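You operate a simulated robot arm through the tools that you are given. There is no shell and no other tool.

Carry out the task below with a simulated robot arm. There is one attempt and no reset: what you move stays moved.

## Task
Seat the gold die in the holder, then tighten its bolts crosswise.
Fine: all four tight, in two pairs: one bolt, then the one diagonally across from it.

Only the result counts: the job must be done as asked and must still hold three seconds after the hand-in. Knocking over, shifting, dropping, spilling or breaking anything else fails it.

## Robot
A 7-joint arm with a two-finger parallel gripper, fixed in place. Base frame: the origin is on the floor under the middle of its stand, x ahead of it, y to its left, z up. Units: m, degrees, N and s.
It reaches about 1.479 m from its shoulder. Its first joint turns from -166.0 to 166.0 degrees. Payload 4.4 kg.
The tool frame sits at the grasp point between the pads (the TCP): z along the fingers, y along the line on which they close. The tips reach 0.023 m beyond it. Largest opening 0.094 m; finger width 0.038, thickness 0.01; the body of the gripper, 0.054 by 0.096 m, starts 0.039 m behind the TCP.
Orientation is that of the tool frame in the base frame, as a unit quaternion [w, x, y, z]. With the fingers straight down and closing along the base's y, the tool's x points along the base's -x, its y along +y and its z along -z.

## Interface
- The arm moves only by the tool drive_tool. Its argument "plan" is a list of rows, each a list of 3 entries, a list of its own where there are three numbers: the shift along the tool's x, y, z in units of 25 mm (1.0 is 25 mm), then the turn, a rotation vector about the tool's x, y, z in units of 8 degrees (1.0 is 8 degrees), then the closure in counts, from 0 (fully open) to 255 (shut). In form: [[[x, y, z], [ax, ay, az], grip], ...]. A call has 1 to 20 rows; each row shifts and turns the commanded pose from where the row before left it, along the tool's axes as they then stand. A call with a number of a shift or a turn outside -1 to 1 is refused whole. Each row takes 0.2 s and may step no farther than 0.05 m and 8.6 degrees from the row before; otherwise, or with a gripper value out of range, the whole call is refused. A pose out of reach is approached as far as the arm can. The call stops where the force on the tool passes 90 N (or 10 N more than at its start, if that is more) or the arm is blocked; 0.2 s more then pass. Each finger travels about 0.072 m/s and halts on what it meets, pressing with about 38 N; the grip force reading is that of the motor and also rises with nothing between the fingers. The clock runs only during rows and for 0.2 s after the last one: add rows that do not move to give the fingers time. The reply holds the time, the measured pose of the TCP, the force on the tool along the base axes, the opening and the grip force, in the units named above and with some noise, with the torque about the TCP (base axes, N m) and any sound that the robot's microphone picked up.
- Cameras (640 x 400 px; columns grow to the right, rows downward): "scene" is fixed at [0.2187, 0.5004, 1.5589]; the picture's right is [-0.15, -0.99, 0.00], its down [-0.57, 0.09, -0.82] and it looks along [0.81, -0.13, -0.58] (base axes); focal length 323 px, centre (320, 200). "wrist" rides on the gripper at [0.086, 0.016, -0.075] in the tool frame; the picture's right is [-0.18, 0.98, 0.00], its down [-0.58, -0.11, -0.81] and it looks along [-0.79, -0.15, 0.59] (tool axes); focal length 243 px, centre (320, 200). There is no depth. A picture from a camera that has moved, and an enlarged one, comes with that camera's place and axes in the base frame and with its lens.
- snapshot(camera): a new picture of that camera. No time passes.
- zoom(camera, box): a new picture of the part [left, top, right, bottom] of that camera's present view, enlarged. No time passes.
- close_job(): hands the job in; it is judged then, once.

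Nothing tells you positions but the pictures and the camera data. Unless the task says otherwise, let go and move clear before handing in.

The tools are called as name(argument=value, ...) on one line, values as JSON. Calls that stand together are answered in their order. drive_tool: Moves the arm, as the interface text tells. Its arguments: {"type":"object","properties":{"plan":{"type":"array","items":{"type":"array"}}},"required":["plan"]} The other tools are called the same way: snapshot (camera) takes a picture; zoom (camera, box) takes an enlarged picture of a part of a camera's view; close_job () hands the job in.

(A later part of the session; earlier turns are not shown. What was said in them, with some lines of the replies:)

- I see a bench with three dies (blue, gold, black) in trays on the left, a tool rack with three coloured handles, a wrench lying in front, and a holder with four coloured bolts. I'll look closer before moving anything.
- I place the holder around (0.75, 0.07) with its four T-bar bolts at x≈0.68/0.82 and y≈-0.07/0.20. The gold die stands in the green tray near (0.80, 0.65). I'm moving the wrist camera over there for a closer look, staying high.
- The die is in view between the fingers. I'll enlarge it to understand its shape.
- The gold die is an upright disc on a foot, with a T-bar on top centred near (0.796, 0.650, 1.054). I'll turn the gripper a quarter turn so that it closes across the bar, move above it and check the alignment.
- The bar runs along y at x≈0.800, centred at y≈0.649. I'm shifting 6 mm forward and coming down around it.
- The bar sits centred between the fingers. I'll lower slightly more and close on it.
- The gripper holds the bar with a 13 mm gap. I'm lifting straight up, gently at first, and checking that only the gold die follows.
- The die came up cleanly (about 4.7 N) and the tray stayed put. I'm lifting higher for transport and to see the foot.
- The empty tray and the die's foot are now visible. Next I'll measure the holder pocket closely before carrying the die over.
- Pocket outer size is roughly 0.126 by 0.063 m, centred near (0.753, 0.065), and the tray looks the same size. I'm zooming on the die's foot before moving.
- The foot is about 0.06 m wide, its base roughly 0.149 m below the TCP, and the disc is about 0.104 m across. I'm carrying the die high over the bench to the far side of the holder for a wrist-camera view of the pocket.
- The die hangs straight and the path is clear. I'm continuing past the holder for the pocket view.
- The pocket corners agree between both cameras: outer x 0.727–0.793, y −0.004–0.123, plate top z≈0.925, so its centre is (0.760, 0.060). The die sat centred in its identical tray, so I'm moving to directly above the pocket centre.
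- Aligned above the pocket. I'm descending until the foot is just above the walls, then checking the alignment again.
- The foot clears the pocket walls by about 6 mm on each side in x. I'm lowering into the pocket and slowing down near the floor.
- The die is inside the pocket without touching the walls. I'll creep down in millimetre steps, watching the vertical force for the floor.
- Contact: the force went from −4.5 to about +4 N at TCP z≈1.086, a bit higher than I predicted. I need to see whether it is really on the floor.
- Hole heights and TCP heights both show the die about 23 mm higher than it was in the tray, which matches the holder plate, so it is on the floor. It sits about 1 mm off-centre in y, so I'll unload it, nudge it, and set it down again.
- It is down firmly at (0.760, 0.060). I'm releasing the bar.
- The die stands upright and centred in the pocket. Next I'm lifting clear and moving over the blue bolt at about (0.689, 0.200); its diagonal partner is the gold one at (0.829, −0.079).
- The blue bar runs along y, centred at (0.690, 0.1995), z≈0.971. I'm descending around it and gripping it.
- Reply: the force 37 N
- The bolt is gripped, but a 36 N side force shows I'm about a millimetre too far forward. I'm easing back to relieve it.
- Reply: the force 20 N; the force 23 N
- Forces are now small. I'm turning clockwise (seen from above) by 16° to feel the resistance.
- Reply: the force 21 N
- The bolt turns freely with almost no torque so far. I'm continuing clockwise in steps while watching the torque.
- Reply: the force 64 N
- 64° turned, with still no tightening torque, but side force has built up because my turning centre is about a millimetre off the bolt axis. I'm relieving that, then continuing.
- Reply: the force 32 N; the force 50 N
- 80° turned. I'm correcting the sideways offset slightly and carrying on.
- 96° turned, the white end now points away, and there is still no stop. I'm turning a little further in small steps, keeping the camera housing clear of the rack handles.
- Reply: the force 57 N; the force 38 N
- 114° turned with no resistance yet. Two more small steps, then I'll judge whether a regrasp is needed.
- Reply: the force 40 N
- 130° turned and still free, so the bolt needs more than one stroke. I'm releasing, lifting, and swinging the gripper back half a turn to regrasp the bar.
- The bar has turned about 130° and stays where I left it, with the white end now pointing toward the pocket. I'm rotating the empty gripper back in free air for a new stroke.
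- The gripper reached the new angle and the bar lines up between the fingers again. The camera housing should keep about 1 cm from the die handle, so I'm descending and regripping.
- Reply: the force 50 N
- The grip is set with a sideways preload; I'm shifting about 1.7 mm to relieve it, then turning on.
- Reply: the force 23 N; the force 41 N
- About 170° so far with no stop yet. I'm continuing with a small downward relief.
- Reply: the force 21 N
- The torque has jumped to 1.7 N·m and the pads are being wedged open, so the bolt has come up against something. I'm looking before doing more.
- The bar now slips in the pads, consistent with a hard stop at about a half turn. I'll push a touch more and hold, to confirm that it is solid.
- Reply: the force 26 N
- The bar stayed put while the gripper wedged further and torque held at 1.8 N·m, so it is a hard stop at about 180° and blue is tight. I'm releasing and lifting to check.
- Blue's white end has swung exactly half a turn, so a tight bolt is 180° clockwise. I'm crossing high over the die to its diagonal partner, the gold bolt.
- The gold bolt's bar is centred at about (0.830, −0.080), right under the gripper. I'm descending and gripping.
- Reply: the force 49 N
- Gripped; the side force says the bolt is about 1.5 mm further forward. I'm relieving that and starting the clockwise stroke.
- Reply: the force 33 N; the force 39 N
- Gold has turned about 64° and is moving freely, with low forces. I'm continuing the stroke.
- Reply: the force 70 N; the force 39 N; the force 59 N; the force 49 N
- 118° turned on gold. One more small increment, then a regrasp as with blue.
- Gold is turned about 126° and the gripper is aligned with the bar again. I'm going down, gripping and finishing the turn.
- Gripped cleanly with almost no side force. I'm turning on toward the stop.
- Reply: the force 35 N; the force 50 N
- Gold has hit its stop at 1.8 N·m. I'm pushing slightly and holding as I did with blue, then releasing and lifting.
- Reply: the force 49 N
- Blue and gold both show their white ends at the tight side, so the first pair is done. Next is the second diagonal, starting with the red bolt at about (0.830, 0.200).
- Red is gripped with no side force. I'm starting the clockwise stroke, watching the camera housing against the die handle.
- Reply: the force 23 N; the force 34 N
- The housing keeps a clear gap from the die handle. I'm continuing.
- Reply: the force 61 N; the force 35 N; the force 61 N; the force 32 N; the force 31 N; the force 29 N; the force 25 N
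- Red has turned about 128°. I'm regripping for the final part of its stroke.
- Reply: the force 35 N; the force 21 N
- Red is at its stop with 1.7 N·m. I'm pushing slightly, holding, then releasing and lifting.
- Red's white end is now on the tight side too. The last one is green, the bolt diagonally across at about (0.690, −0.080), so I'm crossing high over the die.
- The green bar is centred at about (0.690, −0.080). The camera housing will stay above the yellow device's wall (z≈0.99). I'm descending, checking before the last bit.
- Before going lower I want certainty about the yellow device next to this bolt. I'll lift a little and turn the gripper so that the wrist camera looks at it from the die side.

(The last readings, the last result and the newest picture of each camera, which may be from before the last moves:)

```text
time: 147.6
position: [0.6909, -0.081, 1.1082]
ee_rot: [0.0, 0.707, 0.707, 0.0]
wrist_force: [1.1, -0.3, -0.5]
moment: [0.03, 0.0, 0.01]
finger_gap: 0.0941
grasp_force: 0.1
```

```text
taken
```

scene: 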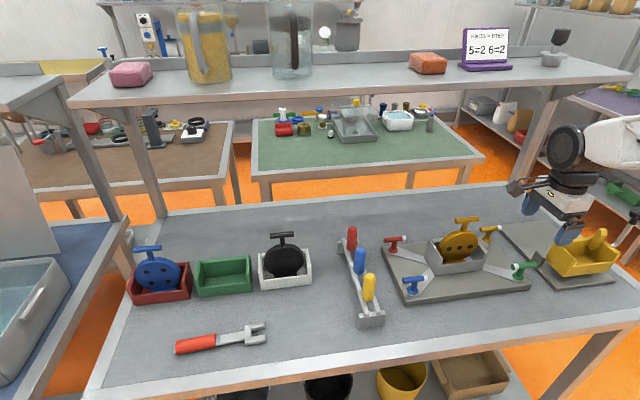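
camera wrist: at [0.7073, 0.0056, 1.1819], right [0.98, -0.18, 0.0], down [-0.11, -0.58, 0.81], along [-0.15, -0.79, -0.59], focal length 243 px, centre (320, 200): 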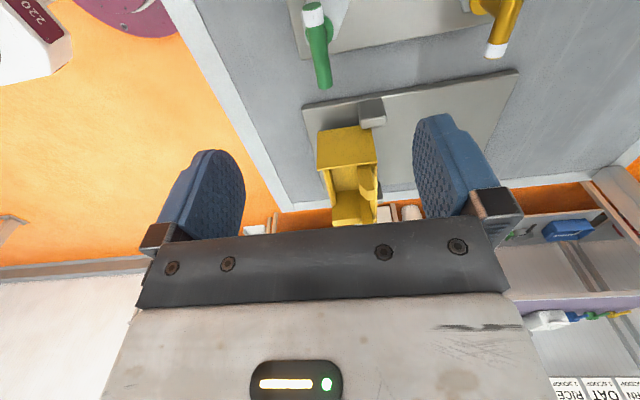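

zoom(camera="wrist", box=[270, 80, 430, 230])

zoom(camera="wrist", box=[250, 0, 390, 90])

```text
2.67 times, centred on (350, 155) of wrist
camera zoom: at [0.7073, 0.0056, 1.1819], right [0.98, -0.18, 0.0], down [-0.11, -0.58, 0.81], along [-0.15, -0.79, -0.59], focal length 647 px, centre (240, 320)
```

zoom: 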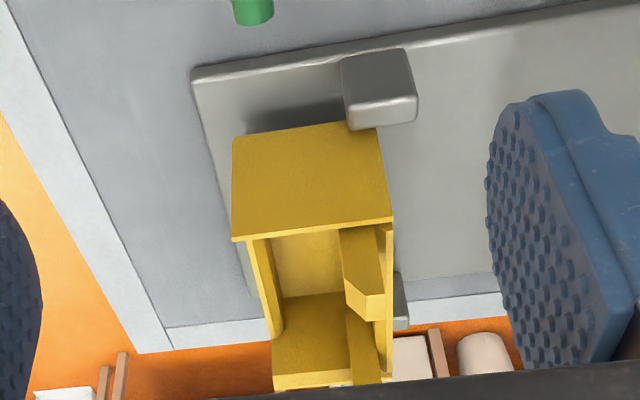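

```text
4.44 times, centred on (320, 45) of wrist
camera zoom: at [0.7073, 0.0056, 1.1819], right [0.98, -0.18, 0.0], down [-0.11, -0.58, 0.81], along [-0.15, -0.79, -0.59], focal length 1078 px, centre (320, 889)
```

zoom: 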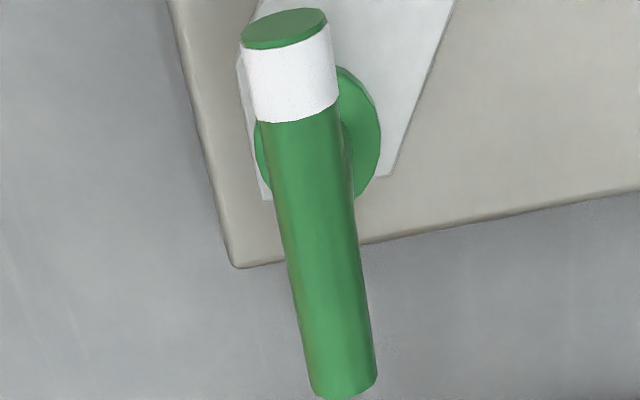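

The yellow wall's top is at z≈0.995, y≈−0.19, so the camera housing (z≥1.04) will clear it by over 4 cm. I'm checking whether the wrist can turn a bit past +90°; then the whole 180° can be done in one stroke from −90°.

drive_tool(plan=[[[0, 0, 0], [0, 0, 1], 0], [[0, 0, 0], [0, 0, 1], 0], [[0, 0, 0], [0, 0, 0], 0]])

drive_tool(plan=[[[0, 0, 0], [0, 0, -1], 0], [[0, 0, 0], [0, 0, -1], 0], [[0, 0, 0], [0, 0, -1], 0], [[0, 0, 0], [0, 0, -1], 0], [[0, 0, 0], [0, 0, -1], 0], [[0, 0, 0], [0, 0, -1], 0], [[0, 0, 0], [0, 0, -1], 0], [[0, 0, 0], [0, 0, -1], 0], [[0, 0, 0], [0, 0, -1], 0], [[0, 0, 0], [0, 0, -1], 0], [[0, 0, 0], [0, 0, -1], 0], [[0, 0, 0], [0, 0, -1], 0], [[0, 0, 0], [0, 0, -1], 0], [[0, 0, 0], [0, 0, -1], 0], [[0, 0, 0], [0, 0, -1], 0], [[0, 0, 0], [0, 0, -1], 0], [[0, 0, 0], [0, 0, -1], 0], [[0, 0, 0], [0, 0, -1], 0], [[0, 0, 0], [0, 0, -1], 0], [[0, 0, 0], [0, 0, -1], 0]])

drive_tool(plan=[[[0, 0, 0], [0, 0, -1], 0], [[0, 0, 0], [0, 0, -1], 0], [[0, 0, 0], [0, 0, -1], 0], [[0, 0, 0], [0, 0, -1], 0], [[0, 0, 0], [0, 0, -0.5], 0], [[0, 0, 0], [0, 0, 0], 0]])

```text
time: 148.4
position: [0.6904, -0.0821, 1.1077]
ee_rot: [0.0, 0.799, 0.601, 0.0]
wrist_force: [0.2, 0.1, 0.4]
moment: [0.03, 0.03, 0.01]
finger_gap: 0.0939
grasp_force: 0.1
```

```text
time: 152.6
position: [0.689, -0.0803, 1.1067]
ee_rot: [0.0, -0.455, 0.89, 0.0]
wrist_force: [1.0, 0.4, 1.0]
moment: [-0.01, 0.0, -0.02]
finger_gap: 0.0942
grasp_force: 0.1
```

```text
time: 154.0
position: [0.6906, -0.0816, 1.1068]
ee_rot: [0.001, 0.708, -0.706, -0.001]
wrist_force: [-0.3, -0.5, 0.0]
moment: [0.02, -0.02, 0.01]
finger_gap: 0.094
grasp_force: 0.1
```

The wrist reaches +106°, so a single stroke works. I'm descending onto the green bar at −90° and gripping.

drive_tool(plan=[[[-0.04, 0, 0.6], [0, 0, 0], 0], [[0, 0, 1], [0, 0, 0], 0], [[0, 0, 1], [0, 0, 0], 0], [[0, 0, 1], [0, 0, 0], 0], [[0, 0, 0.8], [0, 0, 0], 0], [[0, 0, 0.5], [0, 0, 0], 0], [[0, 0, 0.3], [0, 0, 0], 0], [[0, 0, 0], [0, 0, 0], 0]])

snapshot(camera="wrist")

zoom(camera="scene", box=[440, 170, 640, 310])

```text
time: 155.8
position: [0.6898, -0.0788, 0.9772]
ee_rot: [0.0, 0.707, -0.707, 0.0]
wrist_force: [0.1, -0.1, 0.0]
moment: [-0.02, 0.03, 0.04]
finger_gap: 0.0939
grasp_force: 0.0
```

```text
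taken
camera wrist: at [0.6743, -0.1659, 1.0517], right [-0.98, 0.18, 0.0], down [0.11, 0.58, 0.81], along [0.15, 0.79, -0.59], focal length 243 px, centre (320, 200)
```

wrist: 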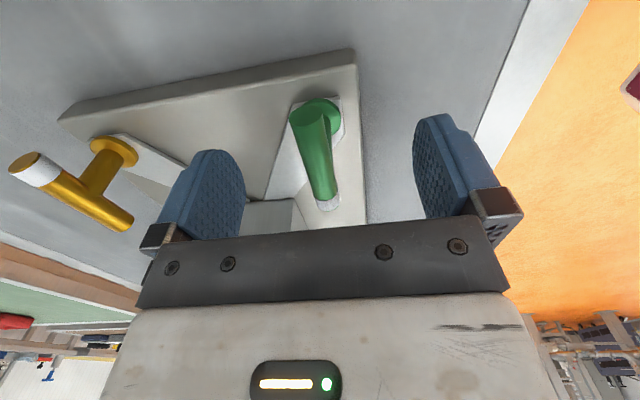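

```text
2.86 times, centred on (540, 240) of scene
camera zoom: at [0.2187, 0.5004, 1.5589], right [-0.15, -0.99, 0.0], down [-0.57, 0.09, -0.82], along [0.81, -0.13, -0.58], focal length 923 px, centre (-309, 86)
```

zoom: 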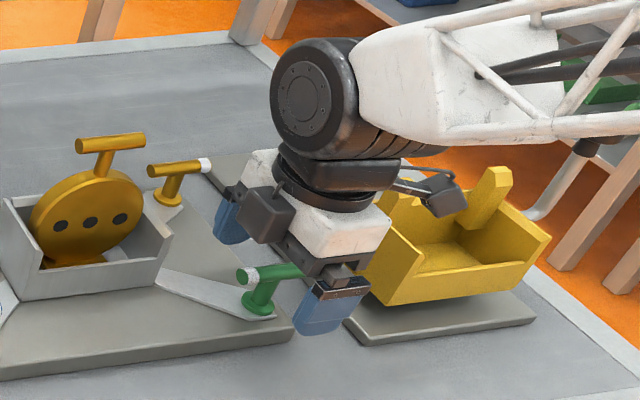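

drive_tool(plan=[[[0, 0, 0], [0, 0, 0], 255], [[0, 0, 0], [0, 0, 0], 255], [[0, 0, 0], [0, 0, 0], 255], [[0, 0, 0], [0, 0, 0], 255], [[0, 0, 0], [0, 0, 0], 255], [[0, 0, 0], [0, 0, 0], 255]])

```text
time: 157.2
position: [0.6907, -0.0787, 0.9768]
ee_rot: [0.001, 0.708, -0.706, 0.001]
wrist_force: [20.5, 0.3, -6.7]
moment: [0.1, -0.27, -0.43]
finger_gap: 0.0137
grasp_force: 44.9
```

Green is gripped with little side force. I'm starting its clockwise stroke.

drive_tool(plan=[[[0, -0.025, 0], [0, 0, 0], 255], [[0, 0, 0], [0, 0, 0.5], 255], [[0, 0, 0], [0, 0, 0.5], 255], [[0, 0, 0], [0, 0, 0.5], 255], [[0, 0, 0], [0, 0, 0.5], 255], [[0, 0, 0], [0, 0, 0], 255]])

```text
time: 158.6
position: [0.6907, -0.0802, 0.9765]
ee_rot: [0.0, -0.603, 0.798, 0.0]
wrist_force: [-7.8, 16.5, 7.4]
moment: [-0.15, 0.25, -0.05]
finger_gap: 0.0139
grasp_force: 44.8
```

drive_tool(plan=[[[-0.01, 0.015, 0], [0, 0, 0.5], 255], [[0, 0, 0], [0, 0, 0.5], 255], [[0, 0, 0], [0, 0, 0.5], 255], [[0, 0, 0], [0, 0, 0.5], 255], [[0, 0, 0], [0, 0, 0.5], 255], [[0, 0, 0], [0, 0, 0.5], 255], [[0, 0, 0], [0, 0, 0], 255]])

```text
time: 160.2
position: [0.6898, -0.079, 0.9768]
ee_rot: [0.0, -0.424, 0.906, -0.001]
wrist_force: [5.3, 16.9, -7.3]
moment: [1.24, -0.96, 0.0]
finger_gap: 0.0137
grasp_force: 45.3
```

drive_tool(plan=[[[-0.02, 0.01, 0], [0, 0, 0.5], 255], [[0, 0, 0], [0, 0, 0.5], 255], [[0, 0, 0], [0, 0, 0.5], 255], [[0, 0, 0], [0, 0, 0.5], 255], [[0, 0, 0], [0, 0, 0.5], 255], [[0, 0, 0], [0, 0, 0.5], 255], [[0, 0, 0], [0, 0, 0], 255]])

```text
time: 161.8
position: [0.6911, -0.0802, 0.9779]
ee_rot: [0.0, -0.225, 0.974, 0.0]
wrist_force: [9.2, -20.3, -11.0]
moment: [-0.81, 0.91, 0.01]
finger_gap: 0.0139
grasp_force: 45.3
```

drive_tool(plan=[[[0, -0.025, 0], [0, 0, 0.5], 255], [[0, 0, 0], [0, 0, 0.5], 255], [[0, 0, 0], [0, 0, 0.5], 255], [[0, 0, 0], [0, 0, 0.5], 255], [[0, 0, 0], [0, 0, 0.5], 255], [[0, 0, 0], [0, 0, 0.5], 255], [[0, 0, 0], [0, 0, 0], 255]])

```text
time: 163.4
position: [0.6908, -0.0797, 0.9772]
ee_rot: [-0.001, -0.019, 1.0, 0.0]
wrist_force: [0.7, -4.2, -22.0]
moment: [-0.02, -0.96, -0.03]
finger_gap: 0.0137
grasp_force: 45.0
```

Green has turned about 88° smoothly. I'm continuing past the halfway point.

drive_tool(plan=[[[0, 0, 0.02], [0, 0, 0.5], 255], [[0, 0, 0], [0, 0, 0.5], 255], [[0, 0, 0], [0, 0, 0.5], 255], [[0, 0, 0], [0, 0, 0.5], 255], [[0, 0, 0], [0, 0, 0.5], 255], [[0, 0, 0], [0, 0, 0.5], 255], [[0, 0, 0], [0, 0, 0], 255]])

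zoom(camera="scene", box=[420, 170, 620, 310])

```text
time: 165.0
position: [0.6904, -0.0801, 0.977]
ee_rot: [-0.001, 0.19, 0.982, 0.0]
wrist_force: [-29.8, -45.7, 13.4]
moment: [-0.37, 1.36, 0.04]
finger_gap: 0.0139
grasp_force: 45.5
```

```text
2.86 times, centred on (520, 240) of scene
camera zoom: at [0.2187, 0.5004, 1.5589], right [-0.15, -0.99, 0.0], down [-0.57, 0.09, -0.82], along [0.81, -0.13, -0.58], focal length 923 px, centre (-251, 86)
```

zoom: 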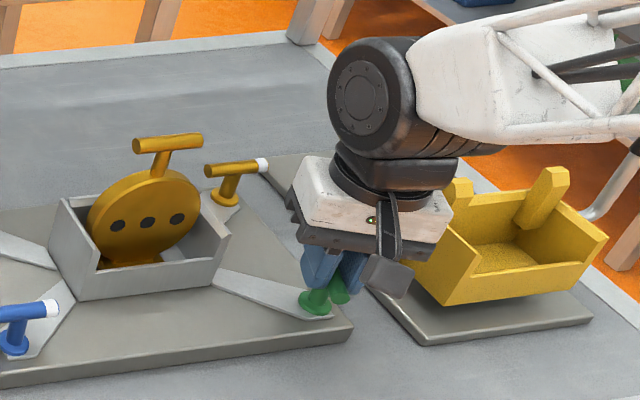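

drive_tool(plan=[[[0.015, -0.045, 0], [0, 0, 0.4], 255], [[0, 0, 0], [0, 0, 0.5], 255], [[0, 0, 0], [0, 0, 0.5], 255], [[0, 0, 0], [0, 0, 0.5], 255], [[0, 0, 0], [0, 0, 0.5], 255], [[0, 0, 0], [0, 0, 0], 255]])

```text
time: 166.4
position: [0.6903, -0.0797, 0.9764]
ee_rot: [0.001, 0.352, 0.936, 0.0]
wrist_force: [-17.2, -3.9, 22.3]
moment: [-0.46, -0.22, -0.01]
finger_gap: 0.0139
grasp_force: 45.6
```

drive_tool(plan=[[[0.01, -0.01, -0.02], [0, 0, 0.5], 255], [[0, 0, 0], [0, 0, 0.5], 255], [[0, 0, 0], [0, 0, 0.5], 255], [[0, 0, 0], [0, 0, 0.5], 255], [[0, 0, 0], [0, 0, 0.5], 255], [[0, 0, 0], [0, 0, 0], 255]])

zoom(camera="scene", box=[420, 170, 620, 310])

```text
time: 167.8
position: [0.6902, -0.0807, 0.9773]
ee_rot: [0.0, 0.509, 0.861, 0.0]
wrist_force: [33.4, -10.8, -9.1]
moment: [-0.86, -0.89, -0.07]
finger_gap: 0.0137
grasp_force: 44.7
```

```text
2.86 times, centred on (520, 240) of scene
camera zoom: at [0.2187, 0.5004, 1.5589], right [-0.15, -0.99, 0.0], down [-0.57, 0.09, -0.82], along [0.81, -0.13, -0.58], focal length 923 px, centre (-251, 86)
```

zoom: 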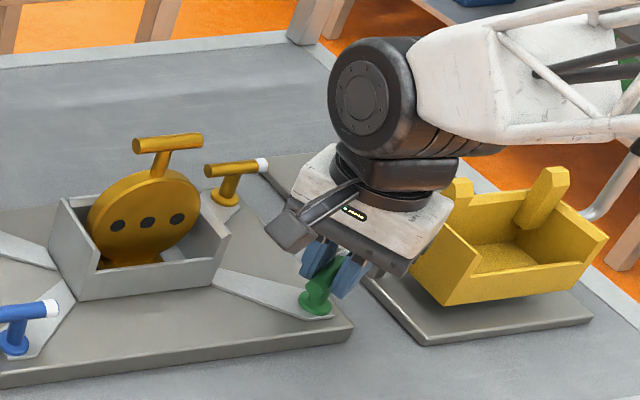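

drive_tool(plan=[[[-0.03, 0.03, 0], [0, 0, 0.5], 255], [[0, 0, 0], [0, 0, 0.5], 255], [[0, 0, 0], [0, 0, 0.5], 255], [[0, 0, 0], [0, 0, 0.5], 255], [[0, 0, 0], [0, 0, 0.5], 255], [[0, 0, 0], [0, 0, 0], 255]])

```text
time: 169.2
position: [0.6899, -0.0802, 0.9768]
ee_rot: [0.0, 0.65, 0.76, 0.001]
wrist_force: [-25.9, 18.9, 10.9]
moment: [0.5, 0.36, -0.05]
finger_gap: 0.0139
grasp_force: 44.8
```

drive_tool(plan=[[[0.02, -0.025, 0], [0, 0, 0.5], 255], [[0, 0, 0], [0, 0, 0.5], 255], [[0, 0, 0], [0, 0, 0.5], 255], [[0, 0, 0], [0, 0, 0.4], 255], [[0, 0, 0], [0, 0, 0], 255]])

zoom(camera="wrist", box=[240, 80, 400, 230])

zoom(camera="scene", box=[420, 170, 620, 310])

```text
time: 170.4
position: [0.6908, -0.0815, 0.9776]
ee_rot: [0.001, 0.745, 0.668, 0.0]
wrist_force: [-17.6, -18.2, 3.1]
moment: [-1.04, 0.08, 1.74]
finger_gap: 0.0175
grasp_force: 45.1
```

```text
2.67 times, centred on (320, 155) of wrist
camera zoom: at [0.7165, 0.0034, 1.0518], right [0.96, -0.29, 0.0], down [-0.17, -0.57, 0.81], along [-0.23, -0.77, -0.59], focal length 647 px, centre (320, 320)
```

zoom: 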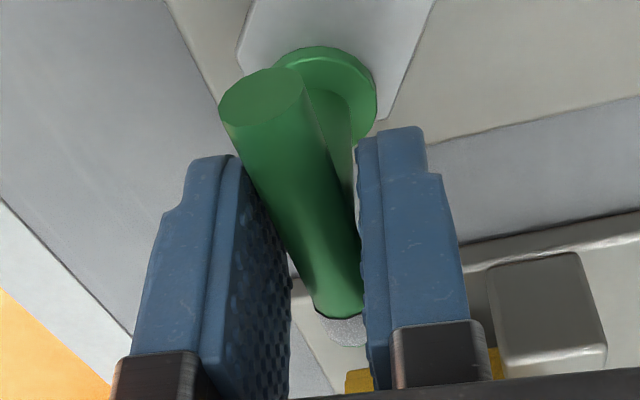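

```text
2.86 times, centred on (520, 240) of scene
camera zoom: at [0.2187, 0.5004, 1.5589], right [-0.15, -0.99, 0.0], down [-0.57, 0.09, -0.82], along [0.81, -0.13, -0.58], focal length 923 px, centre (-251, 86)
```

zoom: 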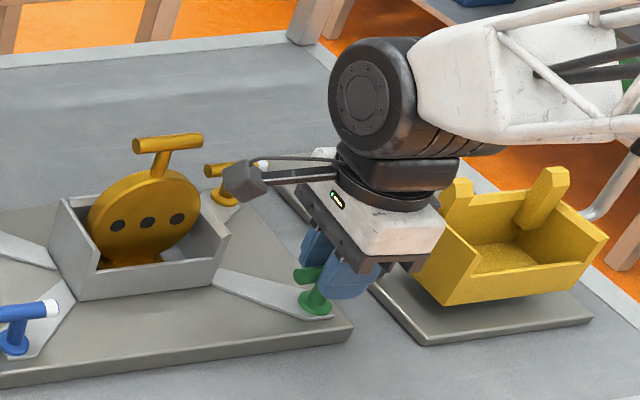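

Green is at its stop as well, with 1.74 N·m and the pads wedging. I'm pushing slightly, holding, releasing, and lifting well clear.

drive_tool(plan=[[[0, 0, 0], [0, 0, 0.4], 255], [[0, 0, 0], [0, 0, 0], 255], [[0, 0, 0], [0, 0, 0], 255]])

drive_tool(plan=[[[0, 0, 0], [0, 0, 0], 0], [[0, 0, 0], [0, 0, 0], 0], [[0, 0, 0], [0, 0, 0], 0], [[0, 0, 0], [0, 0, 0], 0], [[0, 0, -0.8], [0, 0, 0], 0], [[0, 0, -1], [0, 0, 0], 0], [[0, 0, -1], [0, 0, 0], 0], [[0, 0, -1], [0, 0, 0], 0], [[0, 0, -1], [0, 0, 0], 0], [[0, 0, -1], [0, 0, 0], 0], [[0, 0, -1], [0, 0, 0], 0], [[0, 0, -1], [0, 0, 0], 0], [[0, 0, -1], [0, 0, 0], 0], [[0, 0, 0], [0, 0, 0], 0]])

zoom(camera="scene", box=[370, 200, 550, 310])

snapshot(camera="scene")

snapshot(camera="wrist")

```text
time: 171.2
position: [0.6898, -0.081, 0.9782]
ee_rot: [-0.001, 0.764, 0.645, 0.001]
wrist_force: [-15.7, -6.7, 8.7]
moment: [0.0, 0.12, 1.83]
finger_gap: 0.0202
grasp_force: 45.5
```

```text
time: 174.2
position: [0.6905, -0.0798, 1.1965]
ee_rot: [0.0, 0.763, 0.647, 0.0]
wrist_force: [-0.4, -0.3, 0.3]
moment: [0.02, 0.0, 0.03]
finger_gap: 0.0941
grasp_force: 0.1
```

```text
3.56 times, centred on (460, 255) of scene
camera zoom: at [0.2187, 0.5004, 1.5589], right [-0.15, -0.99, 0.0], down [-0.57, 0.09, -0.82], along [0.81, -0.13, -0.58], focal length 1148 px, centre (-178, 4)
```

zoom: 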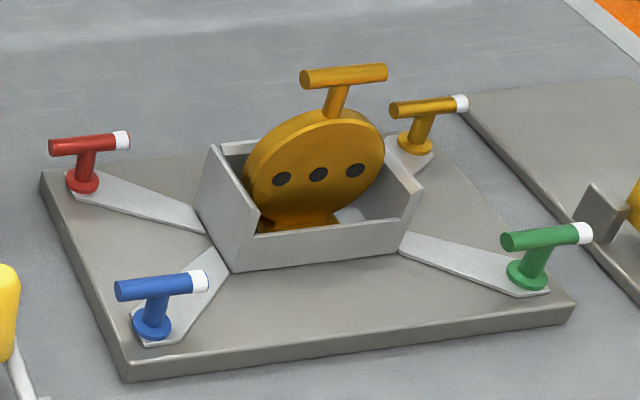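

```text
taken
```

scene: 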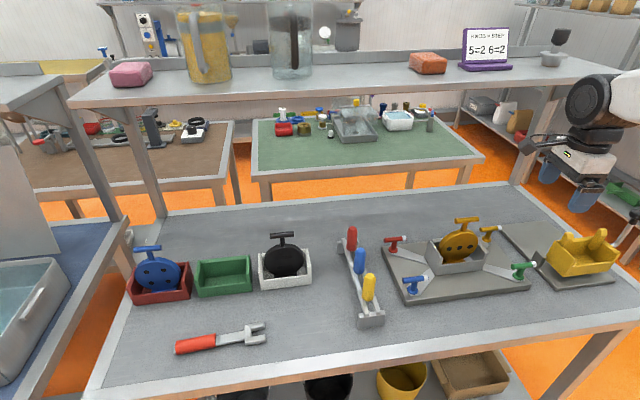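

```text
taken
camera wrist: at [0.721, 0.003, 1.2708], right [0.94, -0.34, 0.0], down [-0.2, -0.56, 0.81], along [-0.28, -0.76, -0.59], focal length 243 px, centre (320, 200)
```

wrist: 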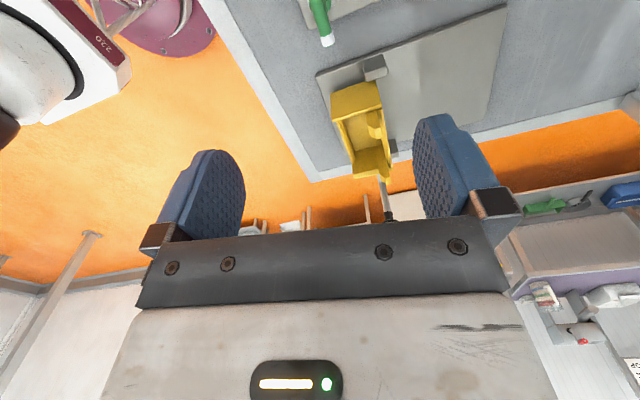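

All four bolts now have their white ends on the tight side: blue then gold, red then green. The gold die stands centred in the holder, nothing else has moved, and the gripper is open and well clear, so I'm handing in.

close_job()

```text
The job is handed in.
```

The gold die is seated in the holder and all four bolts are tight. The job is handed in; no verdict came back.

- **Die:** I lifted it out of the green tray and set it down centred in the holder pocket. It touched the pocket floor about 23 mm higher than it had sat in the tray, which is consistent with the holder plate being under it.
- **Bolts:** I tightened them crosswise in two diagonal pairs, blue then gold, then red then green. Each took a half turn clockwise to a hard stop, where the torque held at about 1.8 N·m.
- **Check before hand-in:** All four white bar ends pointed to the tight side, and the die had not moved. Nothing else looked shifted in the scene picture. The gripper was open and about 20 cm above the bolts.
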